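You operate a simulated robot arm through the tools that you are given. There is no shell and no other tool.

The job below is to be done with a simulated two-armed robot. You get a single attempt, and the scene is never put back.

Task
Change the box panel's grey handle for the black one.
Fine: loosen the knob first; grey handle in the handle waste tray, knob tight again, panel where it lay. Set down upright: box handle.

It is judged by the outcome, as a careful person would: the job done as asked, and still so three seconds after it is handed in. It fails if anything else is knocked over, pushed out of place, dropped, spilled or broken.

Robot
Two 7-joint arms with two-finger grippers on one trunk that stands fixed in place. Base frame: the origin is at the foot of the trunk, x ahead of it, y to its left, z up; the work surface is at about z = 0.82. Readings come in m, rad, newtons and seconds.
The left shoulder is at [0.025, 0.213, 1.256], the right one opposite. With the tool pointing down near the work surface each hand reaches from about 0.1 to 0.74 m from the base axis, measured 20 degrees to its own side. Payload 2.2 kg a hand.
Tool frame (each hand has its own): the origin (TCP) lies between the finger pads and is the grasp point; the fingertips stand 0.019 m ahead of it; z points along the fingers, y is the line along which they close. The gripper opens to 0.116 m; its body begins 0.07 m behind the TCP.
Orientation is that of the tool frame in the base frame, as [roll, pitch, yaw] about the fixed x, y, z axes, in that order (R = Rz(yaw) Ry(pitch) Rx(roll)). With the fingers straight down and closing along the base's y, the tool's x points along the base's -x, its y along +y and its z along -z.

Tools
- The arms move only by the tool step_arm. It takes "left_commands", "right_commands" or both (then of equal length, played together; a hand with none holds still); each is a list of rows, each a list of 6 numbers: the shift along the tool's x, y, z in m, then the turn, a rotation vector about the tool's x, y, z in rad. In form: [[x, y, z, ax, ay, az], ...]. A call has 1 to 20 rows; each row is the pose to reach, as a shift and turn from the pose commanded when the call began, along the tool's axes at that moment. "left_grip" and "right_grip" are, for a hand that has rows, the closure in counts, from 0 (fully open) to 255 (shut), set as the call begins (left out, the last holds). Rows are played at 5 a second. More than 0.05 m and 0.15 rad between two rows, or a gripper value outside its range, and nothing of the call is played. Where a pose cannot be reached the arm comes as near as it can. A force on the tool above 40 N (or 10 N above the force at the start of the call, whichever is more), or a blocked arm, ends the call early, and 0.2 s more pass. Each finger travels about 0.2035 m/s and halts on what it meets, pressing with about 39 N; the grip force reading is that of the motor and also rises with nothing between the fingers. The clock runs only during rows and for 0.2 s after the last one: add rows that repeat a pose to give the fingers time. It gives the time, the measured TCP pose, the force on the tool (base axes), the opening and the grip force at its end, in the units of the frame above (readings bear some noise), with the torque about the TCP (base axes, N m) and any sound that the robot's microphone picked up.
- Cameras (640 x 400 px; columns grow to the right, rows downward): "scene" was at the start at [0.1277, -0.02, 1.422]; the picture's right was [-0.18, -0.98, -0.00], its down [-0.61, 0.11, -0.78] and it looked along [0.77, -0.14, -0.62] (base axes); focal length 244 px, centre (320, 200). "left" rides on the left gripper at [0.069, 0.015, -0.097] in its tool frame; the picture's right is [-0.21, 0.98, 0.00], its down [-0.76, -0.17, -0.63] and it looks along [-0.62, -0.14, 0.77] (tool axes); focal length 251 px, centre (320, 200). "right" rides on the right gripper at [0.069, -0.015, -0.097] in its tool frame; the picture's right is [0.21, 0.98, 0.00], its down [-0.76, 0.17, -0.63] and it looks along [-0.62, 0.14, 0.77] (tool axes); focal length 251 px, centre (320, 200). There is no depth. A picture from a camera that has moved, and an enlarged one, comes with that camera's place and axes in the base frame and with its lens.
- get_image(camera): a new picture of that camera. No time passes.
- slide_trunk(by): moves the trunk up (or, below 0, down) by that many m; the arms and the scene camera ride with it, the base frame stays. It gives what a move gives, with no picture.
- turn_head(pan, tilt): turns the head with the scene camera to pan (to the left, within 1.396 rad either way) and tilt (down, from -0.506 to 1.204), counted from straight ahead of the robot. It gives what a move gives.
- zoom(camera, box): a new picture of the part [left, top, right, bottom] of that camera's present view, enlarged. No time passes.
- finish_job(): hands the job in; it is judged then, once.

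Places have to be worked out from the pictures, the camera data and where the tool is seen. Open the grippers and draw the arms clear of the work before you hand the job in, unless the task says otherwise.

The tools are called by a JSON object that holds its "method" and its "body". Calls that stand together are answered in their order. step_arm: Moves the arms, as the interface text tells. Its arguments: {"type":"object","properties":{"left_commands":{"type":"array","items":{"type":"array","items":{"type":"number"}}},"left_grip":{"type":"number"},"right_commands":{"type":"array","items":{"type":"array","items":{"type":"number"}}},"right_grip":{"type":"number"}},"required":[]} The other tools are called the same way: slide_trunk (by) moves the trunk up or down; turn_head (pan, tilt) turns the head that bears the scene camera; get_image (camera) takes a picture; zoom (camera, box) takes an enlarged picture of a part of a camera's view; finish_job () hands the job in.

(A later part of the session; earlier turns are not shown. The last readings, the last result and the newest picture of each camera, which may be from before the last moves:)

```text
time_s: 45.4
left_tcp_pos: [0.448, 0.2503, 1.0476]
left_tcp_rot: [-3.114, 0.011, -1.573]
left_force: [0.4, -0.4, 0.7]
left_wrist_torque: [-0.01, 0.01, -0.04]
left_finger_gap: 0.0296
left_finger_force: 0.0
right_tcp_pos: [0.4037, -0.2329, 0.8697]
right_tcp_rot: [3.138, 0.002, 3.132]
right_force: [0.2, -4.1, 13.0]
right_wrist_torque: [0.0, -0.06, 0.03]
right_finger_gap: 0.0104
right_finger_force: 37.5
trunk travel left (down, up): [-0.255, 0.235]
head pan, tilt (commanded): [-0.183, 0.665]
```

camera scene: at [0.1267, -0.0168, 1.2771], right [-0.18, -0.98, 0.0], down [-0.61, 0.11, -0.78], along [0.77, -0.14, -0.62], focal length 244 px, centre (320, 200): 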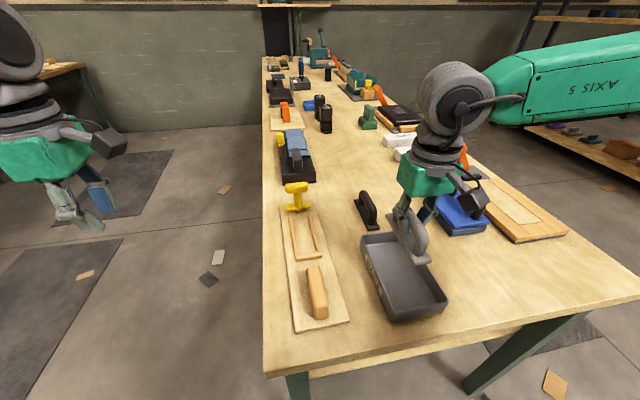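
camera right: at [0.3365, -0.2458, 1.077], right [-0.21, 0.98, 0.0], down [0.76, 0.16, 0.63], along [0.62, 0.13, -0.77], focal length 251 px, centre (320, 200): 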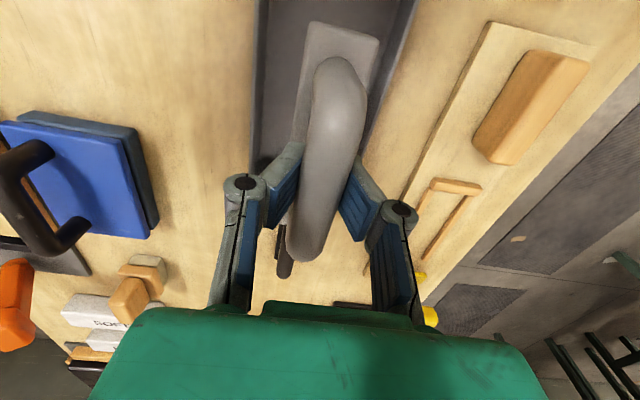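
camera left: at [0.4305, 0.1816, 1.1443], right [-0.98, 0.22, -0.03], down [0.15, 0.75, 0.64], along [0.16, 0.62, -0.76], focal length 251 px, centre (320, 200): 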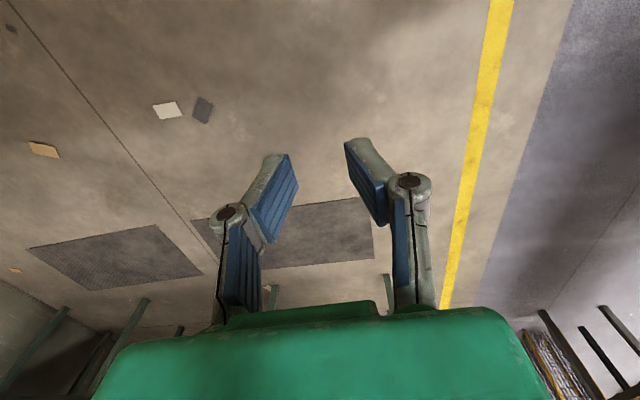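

Contact at TCP z≈0.872, so the base sits on the tray floor. I'll ease back 2 mm and open partially (~36 mm) so the fingers stay clear of the tray walls.

{"method": "step_arm", "body": {"right_commands": [[0, 0, -0.002, 0, 0, 0], [0, 0, -0.002, 0, 0, 0]]}}

{"method": "step_arm", "body": {"right_commands": [[0, 0, 0, 0, 0, 0], [0, 0, 0, 0, 0, 0], [0, 0, 0, 0, 0, 0]], "right_grip": 172}}

{"method": "get_image", "body": {"camera": "right"}}

{"method": "zoom", "body": {"camera": "scene", "box": [340, 180, 460, 330]}}

```text
time_s: 46.0
left_tcp_pos: [0.4495, 0.2523, 1.0472]
left_tcp_rot: [-3.114, 0.012, -1.573]
left_force: [-1.1, 0.9, 0.6]
left_wrist_torque: [-0.02, -0.02, -0.02]
left_finger_gap: 0.0293
left_finger_force: 0.1
right_tcp_pos: [0.4012, -0.2316, 0.8698]
right_tcp_rot: [-3.14, -0.002, 3.132]
right_force: [-0.6, 0.4, -0.5]
right_wrist_torque: [-0.03, 0.02, -0.02]
right_finger_gap: 0.0102
right_finger_force: 37.1
trunk travel left (down, up): [-0.255, 0.235]
head pan, tilt (commanded): [-0.183, 0.665]
```

```text
time_s: 46.8
left_tcp_pos: [0.4474, 0.2522, 1.0478]
left_tcp_rot: [-3.112, 0.01, -1.571]
left_force: [0.1, 0.6, 0.6]
left_wrist_torque: [-0.02, 0.03, 0.0]
left_finger_gap: 0.0295
left_finger_force: 0.0
right_tcp_pos: [0.4039, -0.2315, 0.8707]
right_tcp_rot: [3.14, 0.001, 3.132]
right_force: [0.8, 0.0, -0.5]
right_wrist_torque: [-0.02, -0.02, 0.0]
right_finger_gap: 0.0377
right_finger_force: 0.0
trunk travel left (down, up): [-0.255, 0.235]
head pan, tilt (commanded): [-0.183, 0.665]
```

```text
taken
camera right: at [0.333, -0.2448, 0.9675], right [-0.21, 0.98, 0.0], down [0.76, 0.16, 0.63], along [0.62, 0.13, -0.77], focal length 251 px, centre (320, 200)
```

right: 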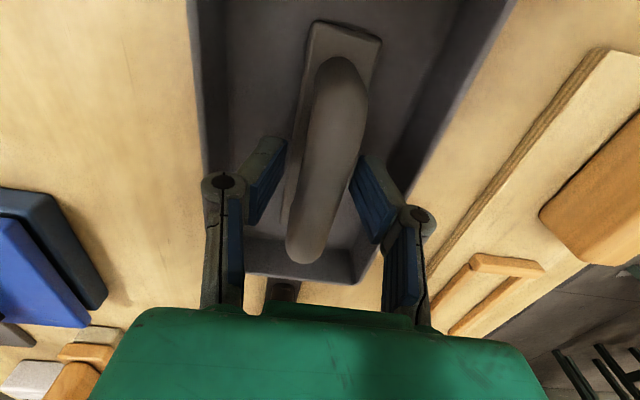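

```text
2.67 times, centred on (400, 255) of scene
camera zoom: at [0.1268, -0.0179, 1.2771], right [-0.18, -0.98, 0.0], down [-0.61, 0.11, -0.78], along [0.77, -0.14, -0.62], focal length 650 px, centre (107, 53)
```

zoom: 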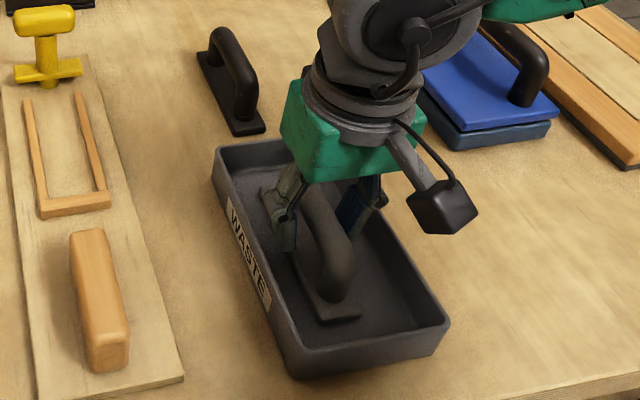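

The grey handle is standing upright in the tray and released. I'll raise the right hand straight up before opening further.

{"method": "step_arm", "body": {"right_commands": [[0, 0, -0.02, 0, 0, 0], [0, 0, -0.05, 0, 0, 0], [0, 0, -0.09, 0, 0, 0], [0, 0, -0.09, 0, 0, 0]]}}

{"method": "get_image", "body": {"camera": "right"}}

{"method": "zoom", "body": {"camera": "scene", "box": [340, 180, 460, 330]}}

```text
time_s: 47.8
left_tcp_pos: [0.4511, 0.252, 1.0468]
left_tcp_rot: [-3.115, 0.01, -1.573]
left_force: [0.3, 0.0, 0.5]
left_wrist_torque: [-0.02, 0.03, 0.05]
left_finger_gap: 0.0296
left_finger_force: 0.0
right_tcp_pos: [0.4038, -0.2319, 0.9613]
right_tcp_rot: [3.139, 0.0, 3.133]
right_force: [1.1, -0.3, -0.4]
right_wrist_torque: [-0.03, 0.04, 0.01]
right_finger_gap: 0.0377
right_finger_force: 0.1
trunk travel left (down, up): [-0.255, 0.235]
head pan, tilt (commanded): [-0.183, 0.665]
```

```text
taken
camera right: at [0.3329, -0.2458, 1.0582], right [-0.21, 0.98, 0.0], down [0.76, 0.16, 0.63], along [0.62, 0.13, -0.77], focal length 251 px, centre (320, 200)
```

right: 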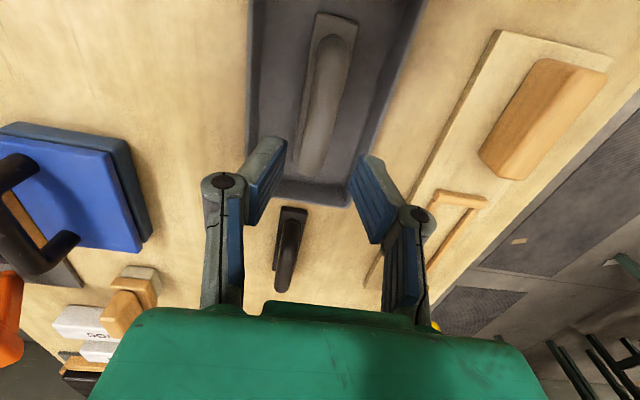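

```text
2.67 times, centred on (400, 255) of scene
camera zoom: at [0.1271, -0.0179, 1.277], right [-0.18, -0.98, 0.0], down [-0.61, 0.11, -0.78], along [0.77, -0.14, -0.62], focal length 650 px, centre (107, 53)
```

zoom: 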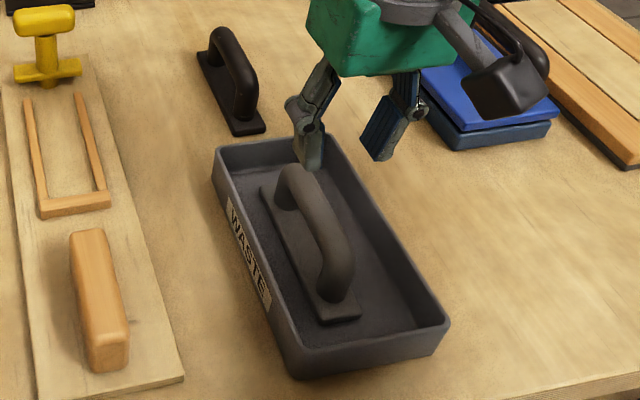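

The grey handle stands upright in the waste tray. Next I'll open fully and move above the black handle, near (0.599, -0.233), yawing about -4°.

{"method": "step_arm", "body": {"right_commands": [[-0.039, 0, 0.002, 0, 0, 0.013], [-0.078, 0, 0.004, 0, 0, 0.026], [-0.117, 0, 0.006, 0, 0, 0.04], [-0.156, 0, 0.008, 0, 0, 0.053], [-0.195, 0, 0.011, 0, 0, 0.066], [-0.195, 0, 0.011, 0, 0, 0.066], [-0.195, 0, 0.011, 0, 0, 0.066]], "right_grip": 0}}

{"method": "get_image", "body": {"camera": "right"}}

{"method": "zoom", "body": {"camera": "right", "box": [220, 0, 420, 240]}}

```text
time_s: 49.4
left_tcp_pos: [0.4473, 0.2511, 1.0475]
left_tcp_rot: [-3.112, 0.01, -1.571]
left_force: [0.0, 0.4, 1.0]
left_wrist_torque: [0.02, -0.02, 0.04]
left_finger_gap: 0.0294
left_finger_force: 0.1
right_tcp_pos: [0.5987, -0.232, 0.9518]
right_tcp_rot: [3.14, 0.0, 3.069]
right_force: [-0.9, 0.3, -0.1]
right_wrist_torque: [0.0, 0.01, 0.02]
right_finger_gap: 0.1157
right_finger_force: 0.0
trunk travel left (down, up): [-0.255, 0.235]
head pan, tilt (commanded): [-0.183, 0.665]
```

```text
taken
camera right: at [0.5285, -0.2417, 1.0474], right [-0.14, 0.99, 0.0], down [0.77, 0.11, 0.63], along [0.63, 0.09, -0.77], focal length 251 px, centre (320, 200)
```

right: 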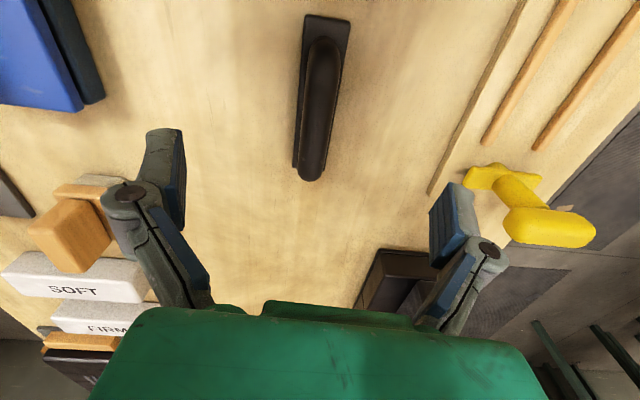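

```text
1.67 times, centred on (320, 120) of right
camera zoom: at [0.5285, -0.2417, 1.0474], right [-0.14, 0.99, 0.0], down [0.77, 0.11, 0.63], along [0.63, 0.09, -0.77], focal length 419 px, centre (320, 333)
```

zoom: 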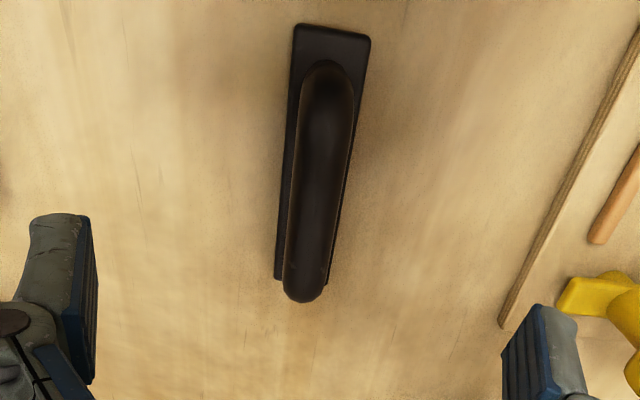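

The black handle base is centred near (0.604, -0.234) with yaw about +1°. I'll correct the position and yaw and lower to 0.90 for a check.

{"method": "step_arm", "body": {"right_commands": [[-0.0065, -0.002, 0.0, 0, 0, -0.088], [-0.0065, -0.002, 0.03, 0, 0, -0.088], [-0.0065, -0.002, 0.052, 0, 0, -0.088], [-0.0065, -0.002, 0.052, 0, 0, -0.088]]}}

{"method": "get_image", "body": {"camera": "right"}}

{"method": "zoom", "body": {"camera": "right", "box": [220, 0, 420, 240]}}

```text
time_s: 50.4
left_tcp_pos: [0.4481, 0.251, 1.048]
left_tcp_rot: [-3.112, 0.011, -1.573]
left_force: [-0.3, 0.4, 0.7]
left_wrist_torque: [0.01, 0.03, 0.01]
left_finger_gap: 0.0296
left_finger_force: 0.1
right_tcp_pos: [0.6055, -0.2359, 0.8974]
right_tcp_rot: [3.142, 0.001, -3.13]
right_force: [-0.3, -0.8, -0.6]
right_wrist_torque: [-0.03, 0.0, -0.03]
right_finger_gap: 0.1159
right_finger_force: 0.1
trunk travel left (down, up): [-0.255, 0.235]
head pan, tilt (commanded): [-0.183, 0.665]
```

```text
taken
camera right: at [0.5342, -0.2506, 0.9947], right [-0.23, 0.97, 0.0], down [0.75, 0.18, 0.63], along [0.62, 0.14, -0.77], focal length 251 px, centre (320, 200)
```

right: 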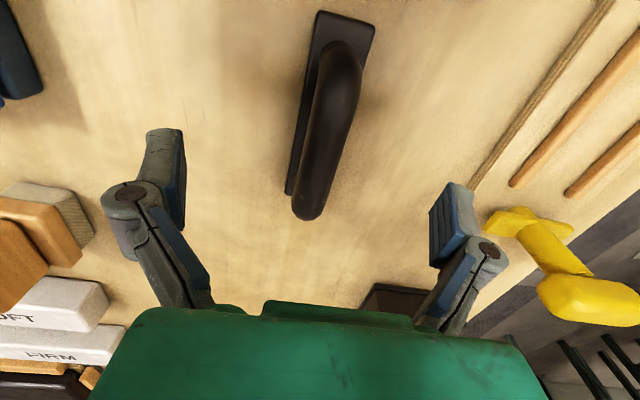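

```text
1.67 times, centred on (320, 120) of right
camera zoom: at [0.5342, -0.2506, 0.9947], right [-0.23, 0.97, 0.0], down [0.75, 0.18, 0.63], along [0.62, 0.14, -0.77], focal length 419 px, centre (320, 333)
```

zoom: 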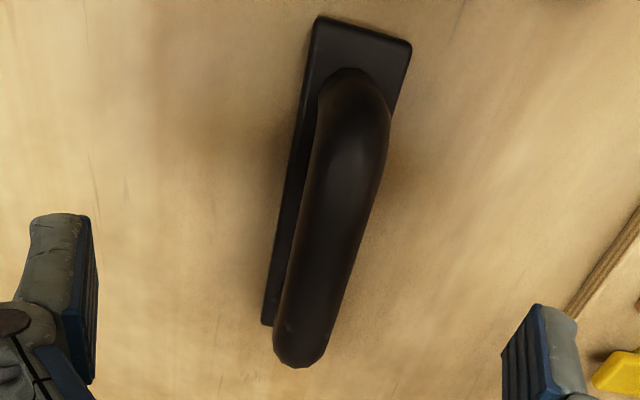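

It's aligned laterally. The base spans x≈0.541–0.666, so I'll shift back 3 mm to match how the grey one was held, lower to z≈0.871 and close.

{"method": "step_arm", "body": {"right_commands": [[0.003, 0.0012, 0.01, 0, 0, 0], [0.003, 0.0012, 0.02, 0, 0, 0], [0.003, 0.0012, 0.0265, 0, 0, 0], [0.003, 0.0012, 0.0265, 0, 0, 0]]}}

{"method": "step_arm", "body": {"right_commands": [[0, 0, 0, 0, 0, 0], [0, 0, 0, 0, 0, 0], [0, 0, 0, 0, 0, 0], [0, 0, 0, 0, 0, 0]], "right_grip": 255}}

{"method": "get_image", "body": {"camera": "right"}}

```text
time_s: 51.4
left_tcp_pos: [0.4485, 0.2509, 1.0484]
left_tcp_rot: [-3.114, 0.01, -1.573]
left_force: [-0.7, 0.5, -0.2]
left_wrist_torque: [-0.01, 0.0, 0.01]
left_finger_gap: 0.0293
left_finger_force: 0.1
right_tcp_pos: [0.6017, -0.2357, 0.8722]
right_tcp_rot: [3.141, 0.003, -3.129]
right_force: [-0.4, 0.1, -0.3]
right_wrist_torque: [0.01, 0.0, -0.04]
right_finger_gap: 0.1157
right_finger_force: 0.0
trunk travel left (down, up): [-0.255, 0.235]
head pan, tilt (commanded): [-0.183, 0.665]
```

```text
time_s: 52.4
left_tcp_pos: [0.4481, 0.2516, 1.0469]
left_tcp_rot: [-3.112, 0.011, -1.573]
left_force: [1.2, -0.6, -0.1]
left_wrist_torque: [-0.01, 0.0, 0.02]
left_finger_gap: 0.0299
left_finger_force: 0.2
right_tcp_pos: [0.6009, -0.2356, 0.8712]
right_tcp_rot: [3.141, 0.0, -3.128]
right_force: [-0.4, 0.1, -0.3]
right_wrist_torque: [0.0, 0.0, 0.02]
right_finger_gap: 0.0153
right_finger_force: 39.3
trunk travel left (down, up): [-0.255, 0.235]
head pan, tilt (commanded): [-0.183, 0.665]
```

```text
taken
camera right: at [0.5315, -0.25, 0.9683], right [-0.23, 0.97, 0.0], down [0.75, 0.18, 0.63], along [0.62, 0.14, -0.77], focal length 251 px, centre (320, 200)
```

right: 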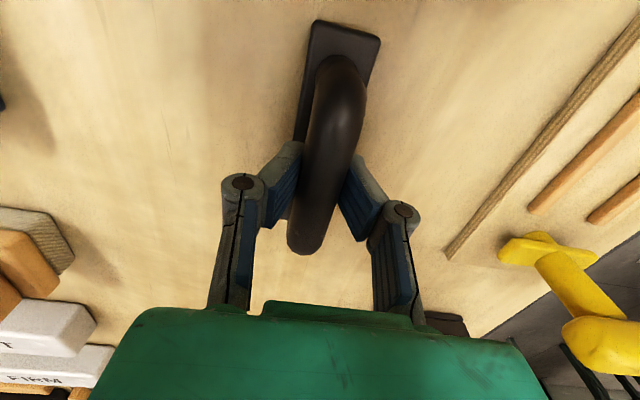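

The gap is now 0.0153 with a grip 2–3 mm higher, so the pads are catching the lower half of the bar. I'll reopen slightly, raise 7 mm and re-grip nearer the bar's centre for a firmer hold.

{"method": "step_arm", "body": {"right_commands": [[0, 0, 0, 0, 0, 0], [0, 0, 0, 0, 0, 0], [0, 0, -0.007, 0, 0, 0], [0, 0, -0.007, 0, 0, 0]], "right_grip": 140}}

{"method": "step_arm", "body": {"right_commands": [[0, 0, 0, 0, 0, 0], [0, 0, 0, 0, 0, 0], [0, 0, 0, 0, 0, 0], [0, 0, 0, 0, 0, 0]], "right_grip": 255}}

{"method": "get_image", "body": {"camera": "right"}}

```text
time_s: 53.4
left_tcp_pos: [0.4491, 0.2511, 1.0482]
left_tcp_rot: [-3.113, 0.01, -1.572]
left_force: [-0.3, 0.2, 1.2]
left_wrist_torque: [0.01, 0.02, 0.03]
left_finger_gap: 0.0294
left_finger_force: 0.1
right_tcp_pos: [0.6014, -0.2354, 0.879]
right_tcp_rot: [3.14, 0.001, -3.131]
right_force: [0.4, -0.4, -0.4]
right_wrist_torque: [0.02, 0.01, -0.01]
right_finger_gap: 0.0524
right_finger_force: 0.0
trunk travel left (down, up): [-0.255, 0.235]
head pan, tilt (commanded): [-0.183, 0.665]
```

```text
time_s: 54.4
left_tcp_pos: [0.4484, 0.2513, 1.0477]
left_tcp_rot: [-3.114, 0.011, -1.572]
left_force: [-0.3, 1.0, 0.3]
left_wrist_torque: [0.0, 0.02, 0.01]
left_finger_gap: 0.0297
left_finger_force: 0.1
right_tcp_pos: [0.6025, -0.2352, 0.8778]
right_tcp_rot: [3.14, -0.001, -3.128]
right_force: [0.1, 0.0, 0.1]
right_wrist_torque: [0.01, -0.01, 0.01]
right_finger_gap: 0.0194
right_finger_force: 38.5
trunk travel left (down, up): [-0.255, 0.235]
head pan, tilt (commanded): [-0.183, 0.665]
```

```text
taken
camera right: at [0.532, -0.2497, 0.9755], right [-0.23, 0.97, 0.0], down [0.75, 0.18, 0.63], along [0.62, 0.14, -0.77], focal length 251 px, centre (320, 200)
```

right: 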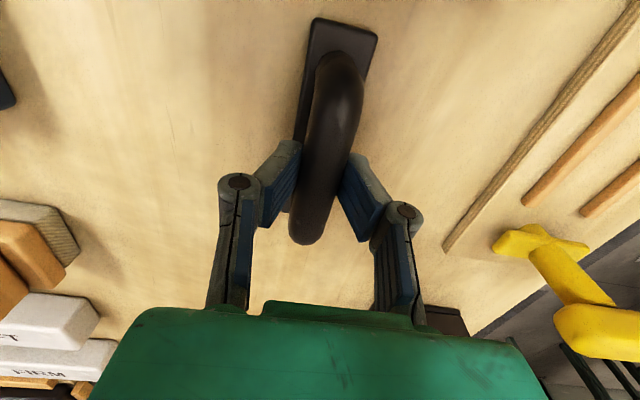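

That's a firm grip now (0.0194). TCP sits about 2 mm behind the handle centre, the same as the grey one. I'll lift to z≈1.0, then swing it over the slot, keeping x low first to stay clear of the knob.

{"method": "step_arm", "body": {"right_commands": [[0, 0, -0.04, 0, 0, 0], [0, 0, -0.08, 0, 0, 0], [0, 0, -0.122, 0, 0, 0], [0.0296, 0.0304, -0.122, 0, 0, 0], [0.0541, 0.0707, -0.122, 0, 0, -0.01], [0.0544, 0.1157, -0.122, 0, 0, -0.02], [0.0539, 0.1507, -0.122, 0, 0, -0.034], [0.0535, 0.1846, -0.122, 0, 0, -0.034], [0.0535, 0.1846, -0.122, 0, 0, -0.034], [0.0535, 0.1846, -0.122, 0, 0, -0.034]]}}

{"method": "get_image", "body": {"camera": "right"}}

{"method": "get_image", "body": {"camera": "scene"}}

```text
time_s: 56.6
left_tcp_pos: [0.4479, 0.252, 1.0464]
left_tcp_rot: [-3.113, 0.01, -1.572]
left_force: [0.2, -0.5, -0.3]
left_wrist_torque: [-0.01, -0.02, 0.04]
left_finger_gap: 0.0293
left_finger_force: 0.0
right_tcp_pos: [0.5455, -0.0528, 1.0002]
right_tcp_rot: [-3.142, 0.0, -3.095]
right_force: [0.1, 0.0, 0.0]
right_wrist_torque: [-0.02, -0.03, 0.03]
right_finger_gap: 0.0192
right_finger_force: 38.7
trunk travel left (down, up): [-0.255, 0.235]
head pan, tilt (commanded): [-0.183, 0.665]
```

```text
taken
camera right: at [0.4766, -0.0695, 1.0968], right [-0.26, 0.97, 0.0], down [0.75, 0.2, 0.63], along [0.61, 0.16, -0.77], focal length 251 px, centre (320, 200)
```

right: 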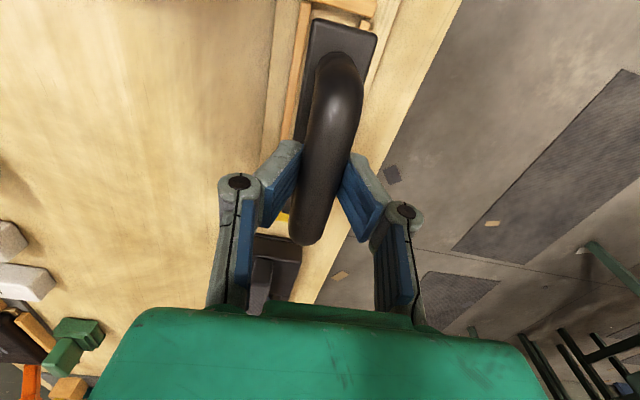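

```text
taken
camera scene: at [0.1276, -0.017, 1.277], right [-0.18, -0.98, 0.0], down [-0.61, 0.11, -0.78], along [0.77, -0.14, -0.62], focal length 244 px, centre (320, 200)
```

scene: 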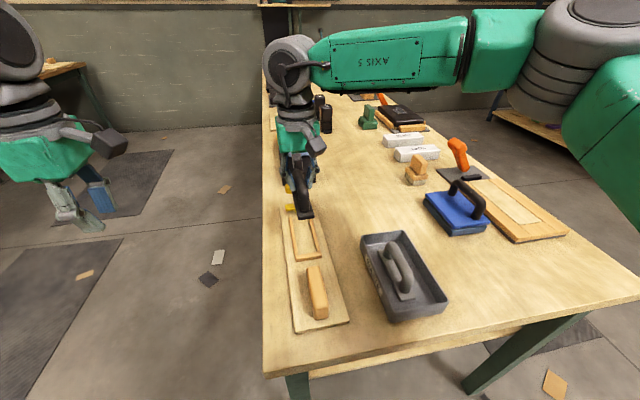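

It's over the slot. I'll lower to z≈0.925 (base about 2 cm above the rails) and compare the base edges with the rails.

{"method": "step_arm", "body": {"right_commands": [[-0.001, 0.001, 0.03, 0, 0, 0], [-0.001, 0.001, 0.06, 0, 0, 0], [-0.001, 0.001, 0.075, 0, 0, 0], [-0.001, 0.001, 0.075, 0, 0, 0], [-0.001, 0.001, 0.075, 0, 0, 0]]}}

{"method": "zoom", "body": {"camera": "right", "box": [220, 0, 440, 260]}}

{"method": "zoom", "body": {"camera": "scene", "box": [260, 170, 360, 280]}}

```text
time_s: 57.8
left_tcp_pos: [0.4492, 0.2536, 1.0468]
left_tcp_rot: [-3.114, 0.009, -1.573]
left_force: [0.8, -0.8, -1.1]
left_wrist_torque: [0.0, 0.02, -0.01]
left_finger_gap: 0.0296
left_finger_force: 0.2
right_tcp_pos: [0.5465, -0.0501, 0.9252]
right_tcp_rot: [3.141, 0.0, -3.095]
right_force: [-0.6, 0.0, -0.4]
right_wrist_torque: [0.01, 0.04, 0.0]
right_finger_gap: 0.0192
right_finger_force: 38.9
trunk travel left (down, up): [-0.255, 0.235]
head pan, tilt (commanded): [-0.183, 0.665]
```

```text
1.54 times, centred on (330, 130) of right
camera zoom: at [0.4774, -0.0666, 1.0221], right [-0.26, 0.97, 0.0], down [0.75, 0.2, 0.63], along [0.61, 0.16, -0.77], focal length 387 px, centre (305, 308)
```

zoom: 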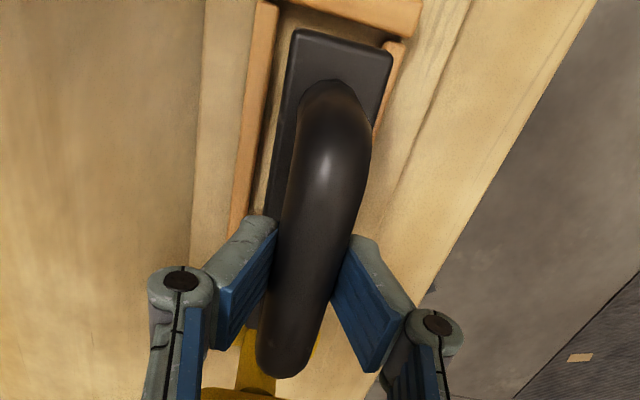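

```text
3.64 times, centred on (310, 225) of scene
camera zoom: at [0.1278, -0.0161, 1.277], right [-0.18, -0.98, 0.0], down [-0.61, 0.11, -0.78], along [0.77, -0.14, -0.62], focal length 887 px, centre (356, 109)
```

zoom: 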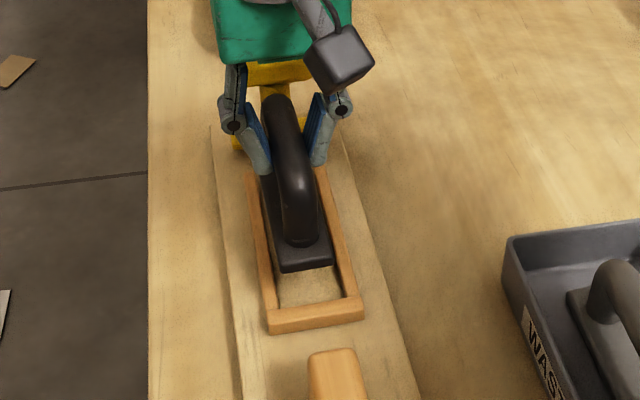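

Base versus slot: the near end looks about 2 mm too far to +y, and yaw matches (~2.7°). I'll shift -2 mm and lower until the base is just at the rail tops.

{"method": "step_arm", "body": {"right_commands": [[0, -0.002, 0.006, 0, 0, 0], [0, -0.002, 0.014, 0, 0, 0], [0, -0.002, 0.019, 0, 0, 0], [0, -0.002, 0.019, 0, 0, 0]]}}

{"method": "zoom", "body": {"camera": "right", "box": [250, 0, 430, 130]}}

{"method": "zoom", "body": {"camera": "scene", "box": [280, 200, 350, 270]}}

```text
time_s: 58.8
left_tcp_pos: [0.4481, 0.2533, 1.0485]
left_tcp_rot: [-3.115, 0.01, -1.571]
left_force: [0.2, 0.8, -0.2]
left_wrist_torque: [0.0, -0.01, -0.02]
left_finger_gap: 0.0297
left_finger_force: 0.0
right_tcp_pos: [0.5467, -0.0513, 0.9057]
right_tcp_rot: [3.141, -0.001, -3.095]
right_force: [0.7, -0.1, -0.9]
right_wrist_torque: [0.0, 0.0, 0.01]
right_finger_gap: 0.0192
right_finger_force: 39.1
trunk travel left (down, up): [-0.255, 0.235]
head pan, tilt (commanded): [-0.183, 0.665]
```

```text
3.08 times, centred on (340, 65) of right
camera zoom: at [0.4771, -0.0686, 1.0027], right [-0.26, 0.97, 0.0], down [0.75, 0.2, 0.63], along [0.61, 0.16, -0.77], focal length 774 px, centre (258, 615)
```

zoom: 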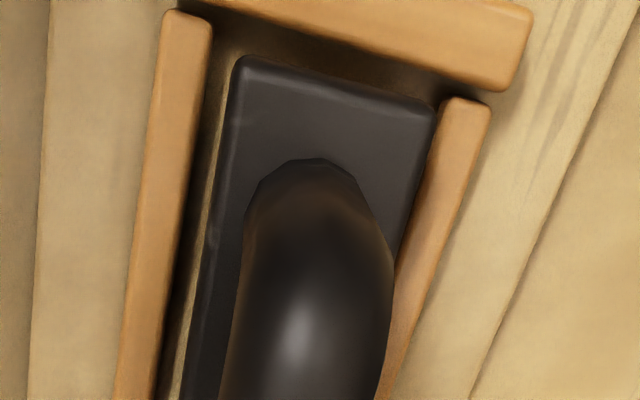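

```text
5.71 times, centred on (315, 235) of scene
camera zoom: at [0.1277, -0.0162, 1.277], right [-0.18, -0.98, 0.0], down [-0.61, 0.11, -0.78], along [0.77, -0.14, -0.62], focal length 1393 px, centre (349, 0)
```

zoom: 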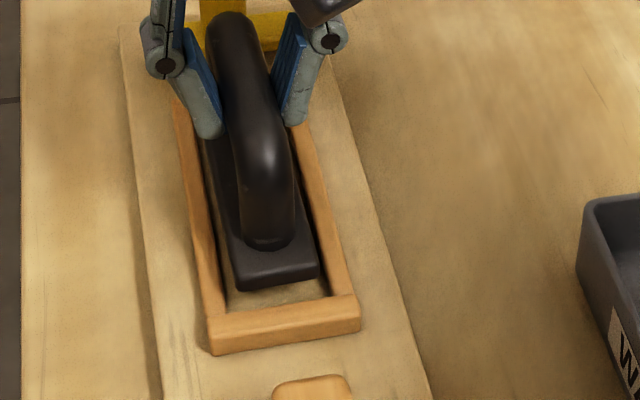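

At rail height the base is centred, with about 4.7 mm gap on each side and about 3 mm at the near end. Lowering the rest of the way in small steps.

{"method": "step_arm", "body": {"right_commands": [[0, 0, 0.005, 0, 0, 0], [0, 0, 0.01, 0, 0, 0], [0, 0, 0.013, 0, 0, 0], [0, 0, 0.013, 0, 0, 0]]}}

{"method": "step_arm", "body": {"right_commands": [[0, 0, 0.002, 0, 0, 0], [0, 0, 0.002, 0, 0, 0]]}}

```text
time_s: 59.8
left_tcp_pos: [0.4476, 0.2529, 1.0478]
left_tcp_rot: [-3.114, 0.011, -1.574]
left_force: [-1.1, 0.8, 0.9]
left_wrist_torque: [0.0, -0.01, -0.01]
left_finger_gap: 0.0293
left_finger_force: 0.1
right_tcp_pos: [0.5465, -0.0507, 0.8933]
right_tcp_rot: [-3.141, 0.0, -3.094]
right_force: [0.2, 0.7, -0.9]
right_wrist_torque: [0.0, -0.01, -0.03]
right_finger_gap: 0.0191
right_finger_force: 39.3
trunk travel left (down, up): [-0.255, 0.235]
head pan, tilt (commanded): [-0.183, 0.665]
```

```text
time_s: 60.4
left_tcp_pos: [0.448, 0.2524, 1.0483]
left_tcp_rot: [-3.114, 0.011, -1.573]
left_force: [0.2, 0.3, -0.5]
left_wrist_torque: [-0.03, -0.02, 0.0]
left_finger_gap: 0.0297
left_finger_force: 0.1
right_tcp_pos: [0.5468, -0.0501, 0.8913]
right_tcp_rot: [-3.141, 0.0, -3.096]
right_force: [-0.2, 0.6, -1.3]
right_wrist_torque: [-0.01, -0.02, 0.0]
right_finger_gap: 0.0189
right_finger_force: 39.0
trunk travel left (down, up): [-0.255, 0.235]
head pan, tilt (commanded): [-0.183, 0.665]
```

No contact yet; two more small steps.

{"method": "step_arm", "body": {"right_commands": [[0, 0, 0.002, 0, 0, 0], [0, 0, 0.002, 0, 0, 0]]}}

{"method": "step_arm", "body": {"right_commands": [[0, 0, 0.0015, 0, 0, 0], [0, 0, 0.0015, 0, 0, 0]]}}

{"method": "zoom", "body": {"camera": "right", "box": [220, 0, 440, 260]}}

```text
time_s: 61.0
left_tcp_pos: [0.4478, 0.2544, 1.0468]
left_tcp_rot: [-3.114, 0.011, -1.573]
left_force: [0.3, -0.1, 0.2]
left_wrist_torque: [-0.02, 0.0, 0.0]
left_finger_gap: 0.0297
left_finger_force: 0.0
right_tcp_pos: [0.5472, -0.051, 0.8892]
right_tcp_rot: [3.141, 0.002, -3.093]
right_force: [0.0, 0.0, 0.4]
right_wrist_torque: [0.0, 0.07, -0.02]
right_finger_gap: 0.0189
right_finger_force: 39.1
trunk travel left (down, up): [-0.255, 0.235]
head pan, tilt (commanded): [-0.183, 0.665]
```

```text
time_s: 61.6
left_tcp_pos: [0.4477, 0.2523, 1.0477]
left_tcp_rot: [-3.114, 0.01, -1.574]
left_force: [0.0, 0.3, 0.8]
left_wrist_torque: [-0.01, 0.0, -0.02]
left_finger_gap: 0.0297
left_finger_force: 0.1
right_tcp_pos: [0.5468, -0.051, 0.8895]
right_tcp_rot: [-3.141, 0.003, -3.094]
right_force: [-0.9, 0.2, 11.1]
right_wrist_torque: [-0.04, 0.41, 0.01]
right_finger_gap: 0.019
right_finger_force: 39.1
trunk travel left (down, up): [-0.255, 0.235]
head pan, tilt (commanded): [-0.183, 0.665]
```

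```text
1.54 times, centred on (330, 130) of right
camera zoom: at [0.4776, -0.0678, 0.9864], right [-0.26, 0.97, 0.0], down [0.75, 0.2, 0.63], along [0.61, 0.17, -0.77], focal length 387 px, centre (305, 308)
```

zoom: 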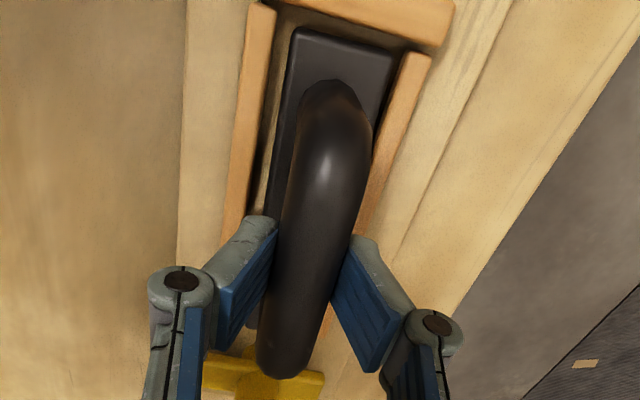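

Seated: contact at TCP z≈0.889, exactly as predicted, with 11 N. I'll ease off 1 mm and open the right gripper.

{"method": "step_arm", "body": {"right_commands": [[0, 0, -0.0012, 0, 0, 0], [0, 0, -0.0012, 0, 0, 0]]}}

{"method": "step_arm", "body": {"right_commands": [[0, 0, 0, 0, 0, 0], [0, 0, 0, 0, 0, 0], [0, 0, 0, 0, 0, 0]], "right_grip": 100}}

{"method": "zoom", "body": {"camera": "right", "box": [220, 0, 440, 260]}}

```text
time_s: 62.2
left_tcp_pos: [0.4484, 0.2526, 1.0472]
left_tcp_rot: [-3.114, 0.008, -1.573]
left_force: [-0.8, 0.5, -0.3]
left_wrist_torque: [0.0, -0.01, 0.01]
left_finger_gap: 0.0296
left_finger_force: 0.0
right_tcp_pos: [0.5465, -0.0503, 0.8883]
right_tcp_rot: [-3.141, 0.001, -3.094]
right_force: [-0.2, 1.0, 7.2]
right_wrist_torque: [0.08, -0.28, 0.02]
right_finger_gap: 0.0191
right_finger_force: 39.2
trunk travel left (down, up): [-0.255, 0.235]
head pan, tilt (commanded): [-0.183, 0.665]
```

```text
time_s: 63.0
left_tcp_pos: [0.4482, 0.2536, 1.0475]
left_tcp_rot: [-3.113, 0.009, -1.572]
left_force: [0.4, 0.0, 0.2]
left_wrist_torque: [-0.03, 0.01, 0.04]
left_finger_gap: 0.0296
left_finger_force: 0.1
right_tcp_pos: [0.547, -0.0516, 0.889]
right_tcp_rot: [3.141, -0.001, -3.095]
right_force: [-0.4, -0.1, 0.1]
right_wrist_torque: [0.03, 0.0, -0.01]
right_finger_gap: 0.0705
right_finger_force: 0.0
trunk travel left (down, up): [-0.255, 0.235]
head pan, tilt (commanded): [-0.183, 0.665]
```

```text
1.54 times, centred on (330, 130) of right
camera zoom: at [0.4783, -0.0684, 0.9861], right [-0.26, 0.97, 0.0], down [0.75, 0.2, 0.63], along [0.61, 0.16, -0.77], focal length 387 px, centre (305, 308)
```

zoom: 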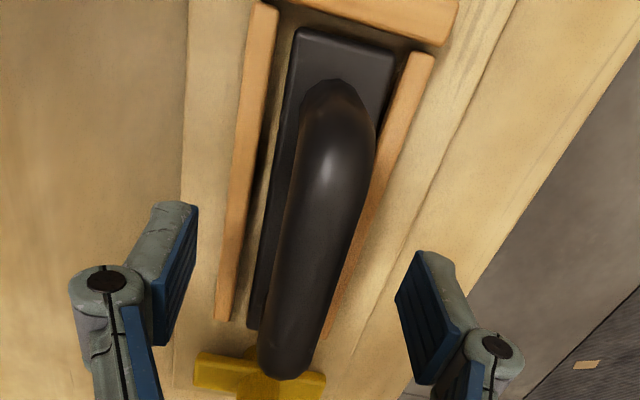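

The black handle is seated between the rails. I'll raise the right hand and return it above the wood block to steady the panel again.

{"method": "step_arm", "body": {"right_commands": [[0, 0, -0.03, 0, 0, 0], [0, 0, -0.061, 0, 0, 0], [0.0405, 0.0003, -0.061, 0, 0, 0.005], [0.081, 0.0005, -0.061, 0, 0, 0.01], [0.1215, 0.0008, -0.061, 0, 0, 0.016], [0.1618, 0.001, -0.061, 0, 0, 0.021], [0.1618, 0.001, -0.061, 0, 0, 0.021], [0.1618, 0.001, -0.061, 0, 0, 0.021]], "right_grip": 0}}

{"method": "get_image", "body": {"camera": "right"}}

{"method": "zoom", "body": {"camera": "scene", "box": [265, 170, 365, 270]}}

```text
time_s: 64.8
left_tcp_pos: [0.4481, 0.2526, 1.0465]
left_tcp_rot: [-3.114, 0.01, -1.572]
left_force: [-0.2, -0.5, 0.2]
left_wrist_torque: [0.01, 0.02, -0.01]
left_finger_gap: 0.0296
left_finger_force: 0.1
right_tcp_pos: [0.3832, -0.0562, 0.9502]
right_tcp_rot: [-3.141, 0.002, -3.116]
right_force: [-0.9, -0.1, 0.2]
right_wrist_torque: [0.02, -0.02, 0.0]
right_finger_gap: 0.1158
right_finger_force: 0.0
trunk travel left (down, up): [-0.255, 0.235]
head pan, tilt (commanded): [-0.183, 0.665]
```

```text
taken
camera right: at [0.3133, -0.0724, 1.0459], right [-0.24, 0.97, 0.0], down [0.75, 0.19, 0.63], along [0.61, 0.15, -0.77], focal length 251 px, centre (320, 200)
```

right: 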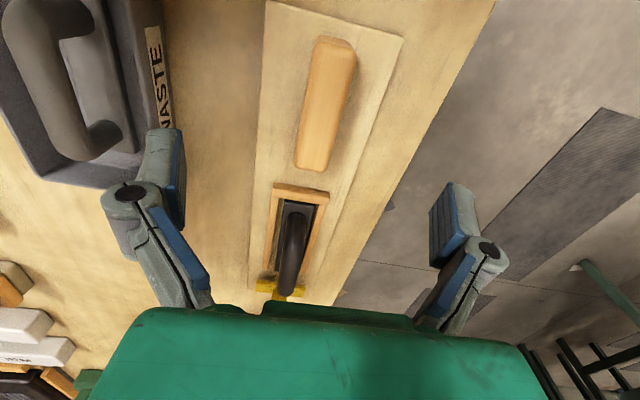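

```text
4.00 times, centred on (315, 220) of scene
camera zoom: at [0.1267, -0.0164, 1.2771], right [-0.18, -0.98, 0.0], down [-0.61, 0.11, -0.78], along [0.77, -0.14, -0.62], focal length 975 px, centre (340, 120)
```

zoom: 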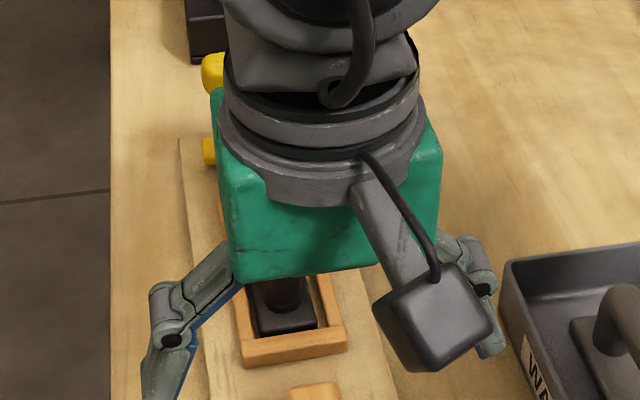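

The right hand is aligned over the block. Now I'll bring the left hand (still yawed 90°) back to hover above the knob, with the gripper at ~36 mm.

{"method": "step_arm", "body": {"left_commands": [[0.0348, -0.0215, 0.0072, 0, 0, 0], [0.0696, -0.0431, 0.0144, 0, 0, 0], [0.1044, -0.0646, 0.0216, 0, 0, 0], [0.1392, -0.0862, 0.0288, 0, 0, 0], [0.174, -0.1077, 0.036, 0, 0, 0], [0.2088, -0.1293, 0.0432, 0, 0, 0], [0.2436, -0.1508, 0.0504, 0, 0, 0], [0.2784, -0.1724, 0.0576, 0, 0, 0], [0.3132, -0.1939, 0.0648, 0, 0, 0], [0.3132, -0.1939, 0.0648, 0, 0, 0], [0.3132, -0.1939, 0.0648, 0, 0, 0], [0.3132, -0.1939, 0.0648, 0, 0, 0]], "left_grip": 176}}

{"method": "get_image", "body": {"camera": "left"}}

{"method": "get_image", "body": {"camera": "right"}}

```text
time_s: 67.4
left_tcp_pos: [0.6255, -0.0586, 0.9941]
left_tcp_rot: [-3.113, 0.013, -1.573]
left_force: [0.0, 0.1, -0.3]
left_wrist_torque: [-0.02, -0.01, 0.0]
left_finger_gap: 0.036
left_finger_force: 0.0
left hand out of reach, approached as far as the arm can: row 9, 10, 11, 12
right_tcp_pos: [0.3832, -0.06, 0.949]
right_tcp_rot: [3.139, 0.003, -3.115]
right_force: [-0.4, -0.4, -0.3]
right_wrist_torque: [-0.02, -0.01, 0.01]
right_finger_gap: 0.116
right_finger_force: 0.1
trunk travel left (down, up): [-0.255, 0.235]
head pan, tilt (commanded): [-0.183, 0.665]
```

```text
taken
camera left: at [0.6076, -0.1289, 1.0917], right [-0.98, 0.22, -0.02], down [0.15, 0.75, 0.65], along [0.16, 0.63, -0.76], focal length 251 px, centre (320, 200)
```

left: 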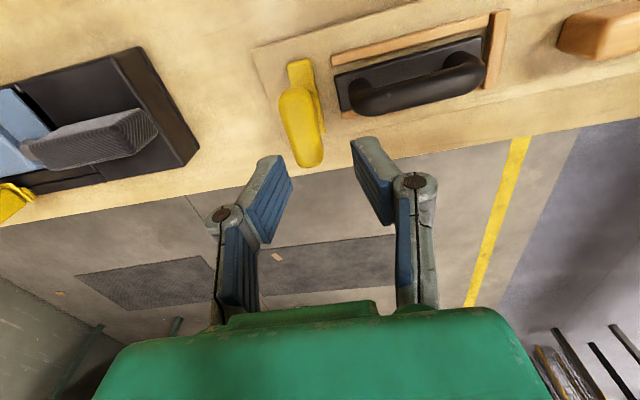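

```text
taken
camera right: at [0.3135, -0.0753, 1.0458], right [-0.24, 0.97, 0.0], down [0.75, 0.18, 0.63], along [0.62, 0.15, -0.77], focal length 251 px, centre (320, 200)
```

right: 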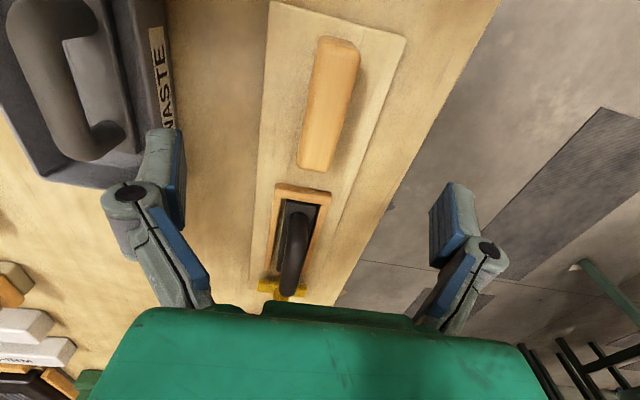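

The left hand can't extend fully at this height with the trunk this low. I'll raise the trunk 0.05, extend over the knob, and then use the trunk to lower straight onto it.

{"method": "slide_trunk", "body": {"by": 0.05}}

```text
time_s: 68.3
left_tcp_pos: [0.6259, -0.0574, 1.0436]
left_tcp_rot: [-3.116, 0.014, -1.572]
left_force: [-0.3, -0.3, -0.3]
left_wrist_torque: [0.02, 0.01, 0.03]
left_finger_gap: 0.0362
left_finger_force: 0.2
right_tcp_pos: [0.384, -0.0584, 0.9991]
right_tcp_rot: [3.139, 0.0, -3.115]
right_force: [-0.1, 0.5, 0.5]
right_wrist_torque: [0.01, 0.01, -0.02]
right_finger_gap: 0.1164
right_finger_force: 0.1
trunk travel left (down, up): [-0.305, 0.185]
head pan, tilt (commanded): [-0.183, 0.665]
```

Now I'll extend the left hand to about (0.643, -0.060, 0.962), tips just above the wing.

{"method": "step_arm", "body": {"left_commands": [[0.0012, -0.005, 0.03, 0, 0, 0], [0.0025, -0.01, 0.06, 0, 0, 0], [0.0037, -0.0149, 0.082, 0, 0, 0], [0.0037, -0.0149, 0.082, 0, 0, 0], [0.0037, -0.0149, 0.082, 0, 0, 0]]}}

{"method": "get_image", "body": {"camera": "left"}}

{"method": "zoom", "body": {"camera": "left", "box": [200, 60, 460, 260]}}

```text
time_s: 69.5
left_tcp_pos: [0.6395, -0.056, 0.9635]
left_tcp_rot: [-3.115, 0.012, -1.572]
left_force: [0.0, -0.1, 0.9]
left_wrist_torque: [0.03, -0.01, -0.01]
left_finger_gap: 0.0359
left_finger_force: 0.1
left hand out of reach, approached as far as the arm can: row 3, 4, 5
right_tcp_pos: [0.384, -0.0575, 0.9987]
right_tcp_rot: [3.14, 0.0, -3.117]
right_force: [0.2, -0.1, 0.0]
right_wrist_torque: [0.0, -0.03, 0.01]
right_finger_gap: 0.1161
right_finger_force: 0.0
trunk travel left (down, up): [-0.305, 0.185]
head pan, tilt (commanded): [-0.183, 0.665]
```

```text
taken
camera left: at [0.622, -0.1271, 1.06], right [-0.98, 0.22, -0.02], down [0.15, 0.75, 0.65], along [0.16, 0.63, -0.76], focal length 251 px, centre (320, 200)
```

left: 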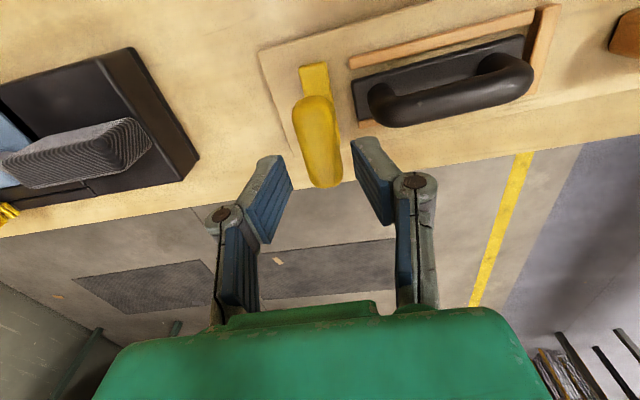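

```text
2.00 times, centred on (330, 160) of left
camera zoom: at [0.622, -0.1271, 1.06], right [-0.98, 0.22, -0.02], down [0.15, 0.75, 0.65], along [0.16, 0.63, -0.76], focal length 503 px, centre (300, 280)
```

zoom: 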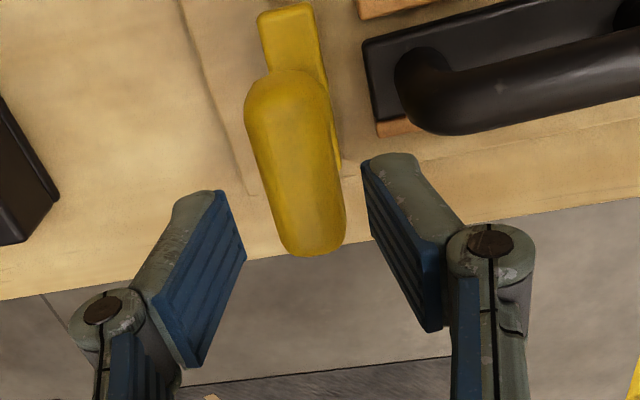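

The wing is centred between the fingers in x. I'm about 4 mm short in y, so I'll try nudging to y≈-0.060.

{"method": "step_arm", "body": {"left_commands": [[0.0022, -0.0003, 0, 0, 0, 0], [0.0045, -0.0005, 0, 0, 0, 0], [0.0045, -0.0005, 0, 0, 0, 0], [0.0045, -0.0005, 0, 0, 0, 0]]}}

```text
time_s: 70.5
left_tcp_pos: [0.6408, -0.0607, 0.9628]
left_tcp_rot: [-3.113, 0.012, -1.573]
left_force: [-0.5, 0.8, -0.5]
left_wrist_torque: [0.02, 0.0, 0.0]
left_finger_gap: 0.0359
left_finger_force: 0.0
right_tcp_pos: [0.3846, -0.0587, 0.9992]
right_tcp_rot: [3.14, 0.001, -3.117]
right_force: [0.8, -0.2, 0.3]
right_wrist_torque: [0.02, 0.0, 0.01]
right_finger_gap: 0.1158
right_finger_force: 0.0
trunk travel left (down, up): [-0.305, 0.185]
head pan, tilt (commanded): [-0.183, 0.665]
```

It reached (0.641, -0.0607, 0.963) this time. The black bar's end is near x≈0.608, so I'll narrow the left gripper to ~30 mm before descending, then check.

{"method": "step_arm", "body": {"left_commands": [[0, 0, 0, 0, 0, 0], [0, 0, 0, 0, 0, 0]], "left_grip": 190}}

{"method": "slide_trunk", "body": {"by": -0.02}}

{"method": "zoom", "body": {"camera": "left", "box": [200, 60, 460, 260]}}

```text
time_s: 71.1
left_tcp_pos: [0.6412, -0.0606, 0.9624]
left_tcp_rot: [-3.115, 0.01, -1.573]
left_force: [-1.2, -0.7, -0.4]
left_wrist_torque: [-0.04, 0.0, 0.03]
left_finger_gap: 0.0292
left_finger_force: 0.1
right_tcp_pos: [0.3829, -0.0571, 0.9992]
right_tcp_rot: [3.139, 0.001, -3.115]
right_force: [0.2, 0.3, -0.2]
right_wrist_torque: [0.05, 0.01, 0.01]
right_finger_gap: 0.1163
right_finger_force: 0.1
trunk travel left (down, up): [-0.305, 0.185]
head pan, tilt (commanded): [-0.183, 0.665]
```

```text
time_s: 71.8
left_tcp_pos: [0.6397, -0.0616, 0.9434]
left_tcp_rot: [-3.112, 0.01, -1.572]
left_force: [0.1, -0.6, 0.1]
left_wrist_torque: [-0.06, 0.0, 0.01]
left_finger_gap: 0.0294
left_finger_force: 0.1
right_tcp_pos: [0.3831, -0.0578, 0.9782]
right_tcp_rot: [3.138, 0.001, -3.115]
right_force: [-0.3, 0.6, -0.9]
right_wrist_torque: [-0.01, 0.02, 0.02]
right_finger_gap: 0.116
right_finger_force: 0.1
trunk travel left (down, up): [-0.285, 0.205]
head pan, tilt (commanded): [-0.183, 0.665]
```

```text
2.00 times, centred on (330, 160) of left
camera zoom: at [0.6225, -0.1322, 1.0404], right [-0.98, 0.22, -0.03], down [0.15, 0.75, 0.65], along [0.16, 0.63, -0.76], focal length 503 px, centre (300, 280)
```

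zoom: 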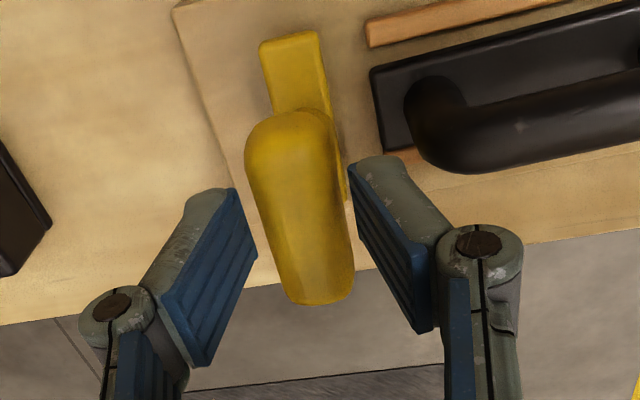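

The wing sits between the fingers. I'll lower 26 mm more with the trunk so the pads cover the wing while the tips stay around 0.898, level with the top of the black bar's rounded end.

{"method": "slide_trunk", "body": {"by": -0.026}}

{"method": "get_image", "body": {"camera": "left"}}

{"method": "get_image", "body": {"camera": "right"}}

```text
time_s: 72.5
left_tcp_pos: [0.6403, -0.0607, 0.9176]
left_tcp_rot: [-3.112, 0.01, -1.572]
left_force: [-0.9, -0.3, -0.4]
left_wrist_torque: [0.03, -0.02, -0.01]
left_finger_gap: 0.0297
left_finger_force: 0.1
right_tcp_pos: [0.3833, -0.0575, 0.9527]
right_tcp_rot: [3.14, 0.002, -3.116]
right_force: [-0.6, -0.7, 0.5]
right_wrist_torque: [0.01, -0.02, -0.02]
right_finger_gap: 0.116
right_finger_force: 0.1
trunk travel left (down, up): [-0.259, 0.231]
head pan, tilt (commanded): [-0.183, 0.665]
```

```text
taken
camera left: at [0.6223, -0.1322, 1.0146], right [-0.98, 0.22, -0.03], down [0.15, 0.75, 0.65], along [0.16, 0.63, -0.76], focal length 251 px, centre (320, 200)
```

left: 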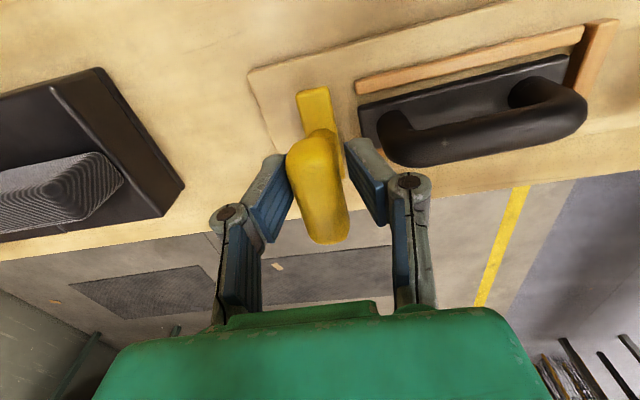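

```text
taken
camera right: at [0.3133, -0.0738, 1.05], right [-0.24, 0.97, 0.0], down [0.75, 0.18, 0.63], along [0.62, 0.15, -0.77], focal length 251 px, centre (320, 200)
```

right: 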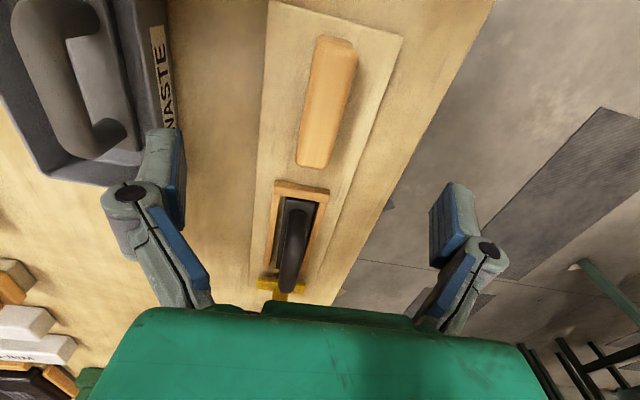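

The left fingers straddle the wing without contact. I'll lower the right hand onto the block and close to hold the panel.

{"method": "step_arm", "body": {"right_commands": [[-0.0015, 0.0002, 0.03, 0, 0, 0], [-0.0015, 0.0002, 0.06, 0, 0, 0], [-0.0015, 0.0002, 0.08, 0, 0, 0], [-0.0015, 0.0002, 0.09, 0, 0, 0], [-0.0015, 0.0002, 0.09, 0, 0, 0]]}}

{"method": "get_image", "body": {"camera": "right"}}

```text
time_s: 73.7
left_tcp_pos: [0.6406, -0.0607, 0.9166]
left_tcp_rot: [-3.113, 0.01, -1.573]
left_force: [-0.2, -1.0, 0.1]
left_wrist_torque: [0.03, 0.0, 0.0]
left_finger_gap: 0.0295
left_finger_force: 0.1
right_tcp_pos: [0.3851, -0.0576, 0.8631]
right_tcp_rot: [3.14, 0.003, -3.116]
right_force: [0.5, 0.4, 1.0]
right_wrist_torque: [-0.03, -0.01, 0.02]
right_finger_gap: 0.116
right_finger_force: 0.1
trunk travel left (down, up): [-0.259, 0.231]
head pan, tilt (commanded): [-0.183, 0.665]
```

```text
taken
camera right: at [0.3155, -0.0729, 0.9595], right [-0.24, 0.97, 0.0], down [0.75, 0.18, 0.63], along [0.61, 0.15, -0.77], focal length 251 px, centre (320, 200)
```

right: 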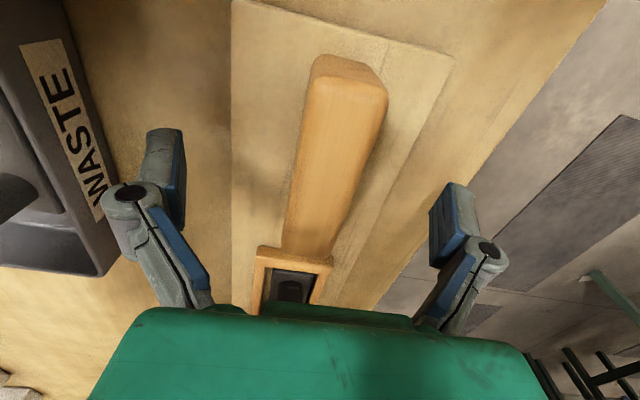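

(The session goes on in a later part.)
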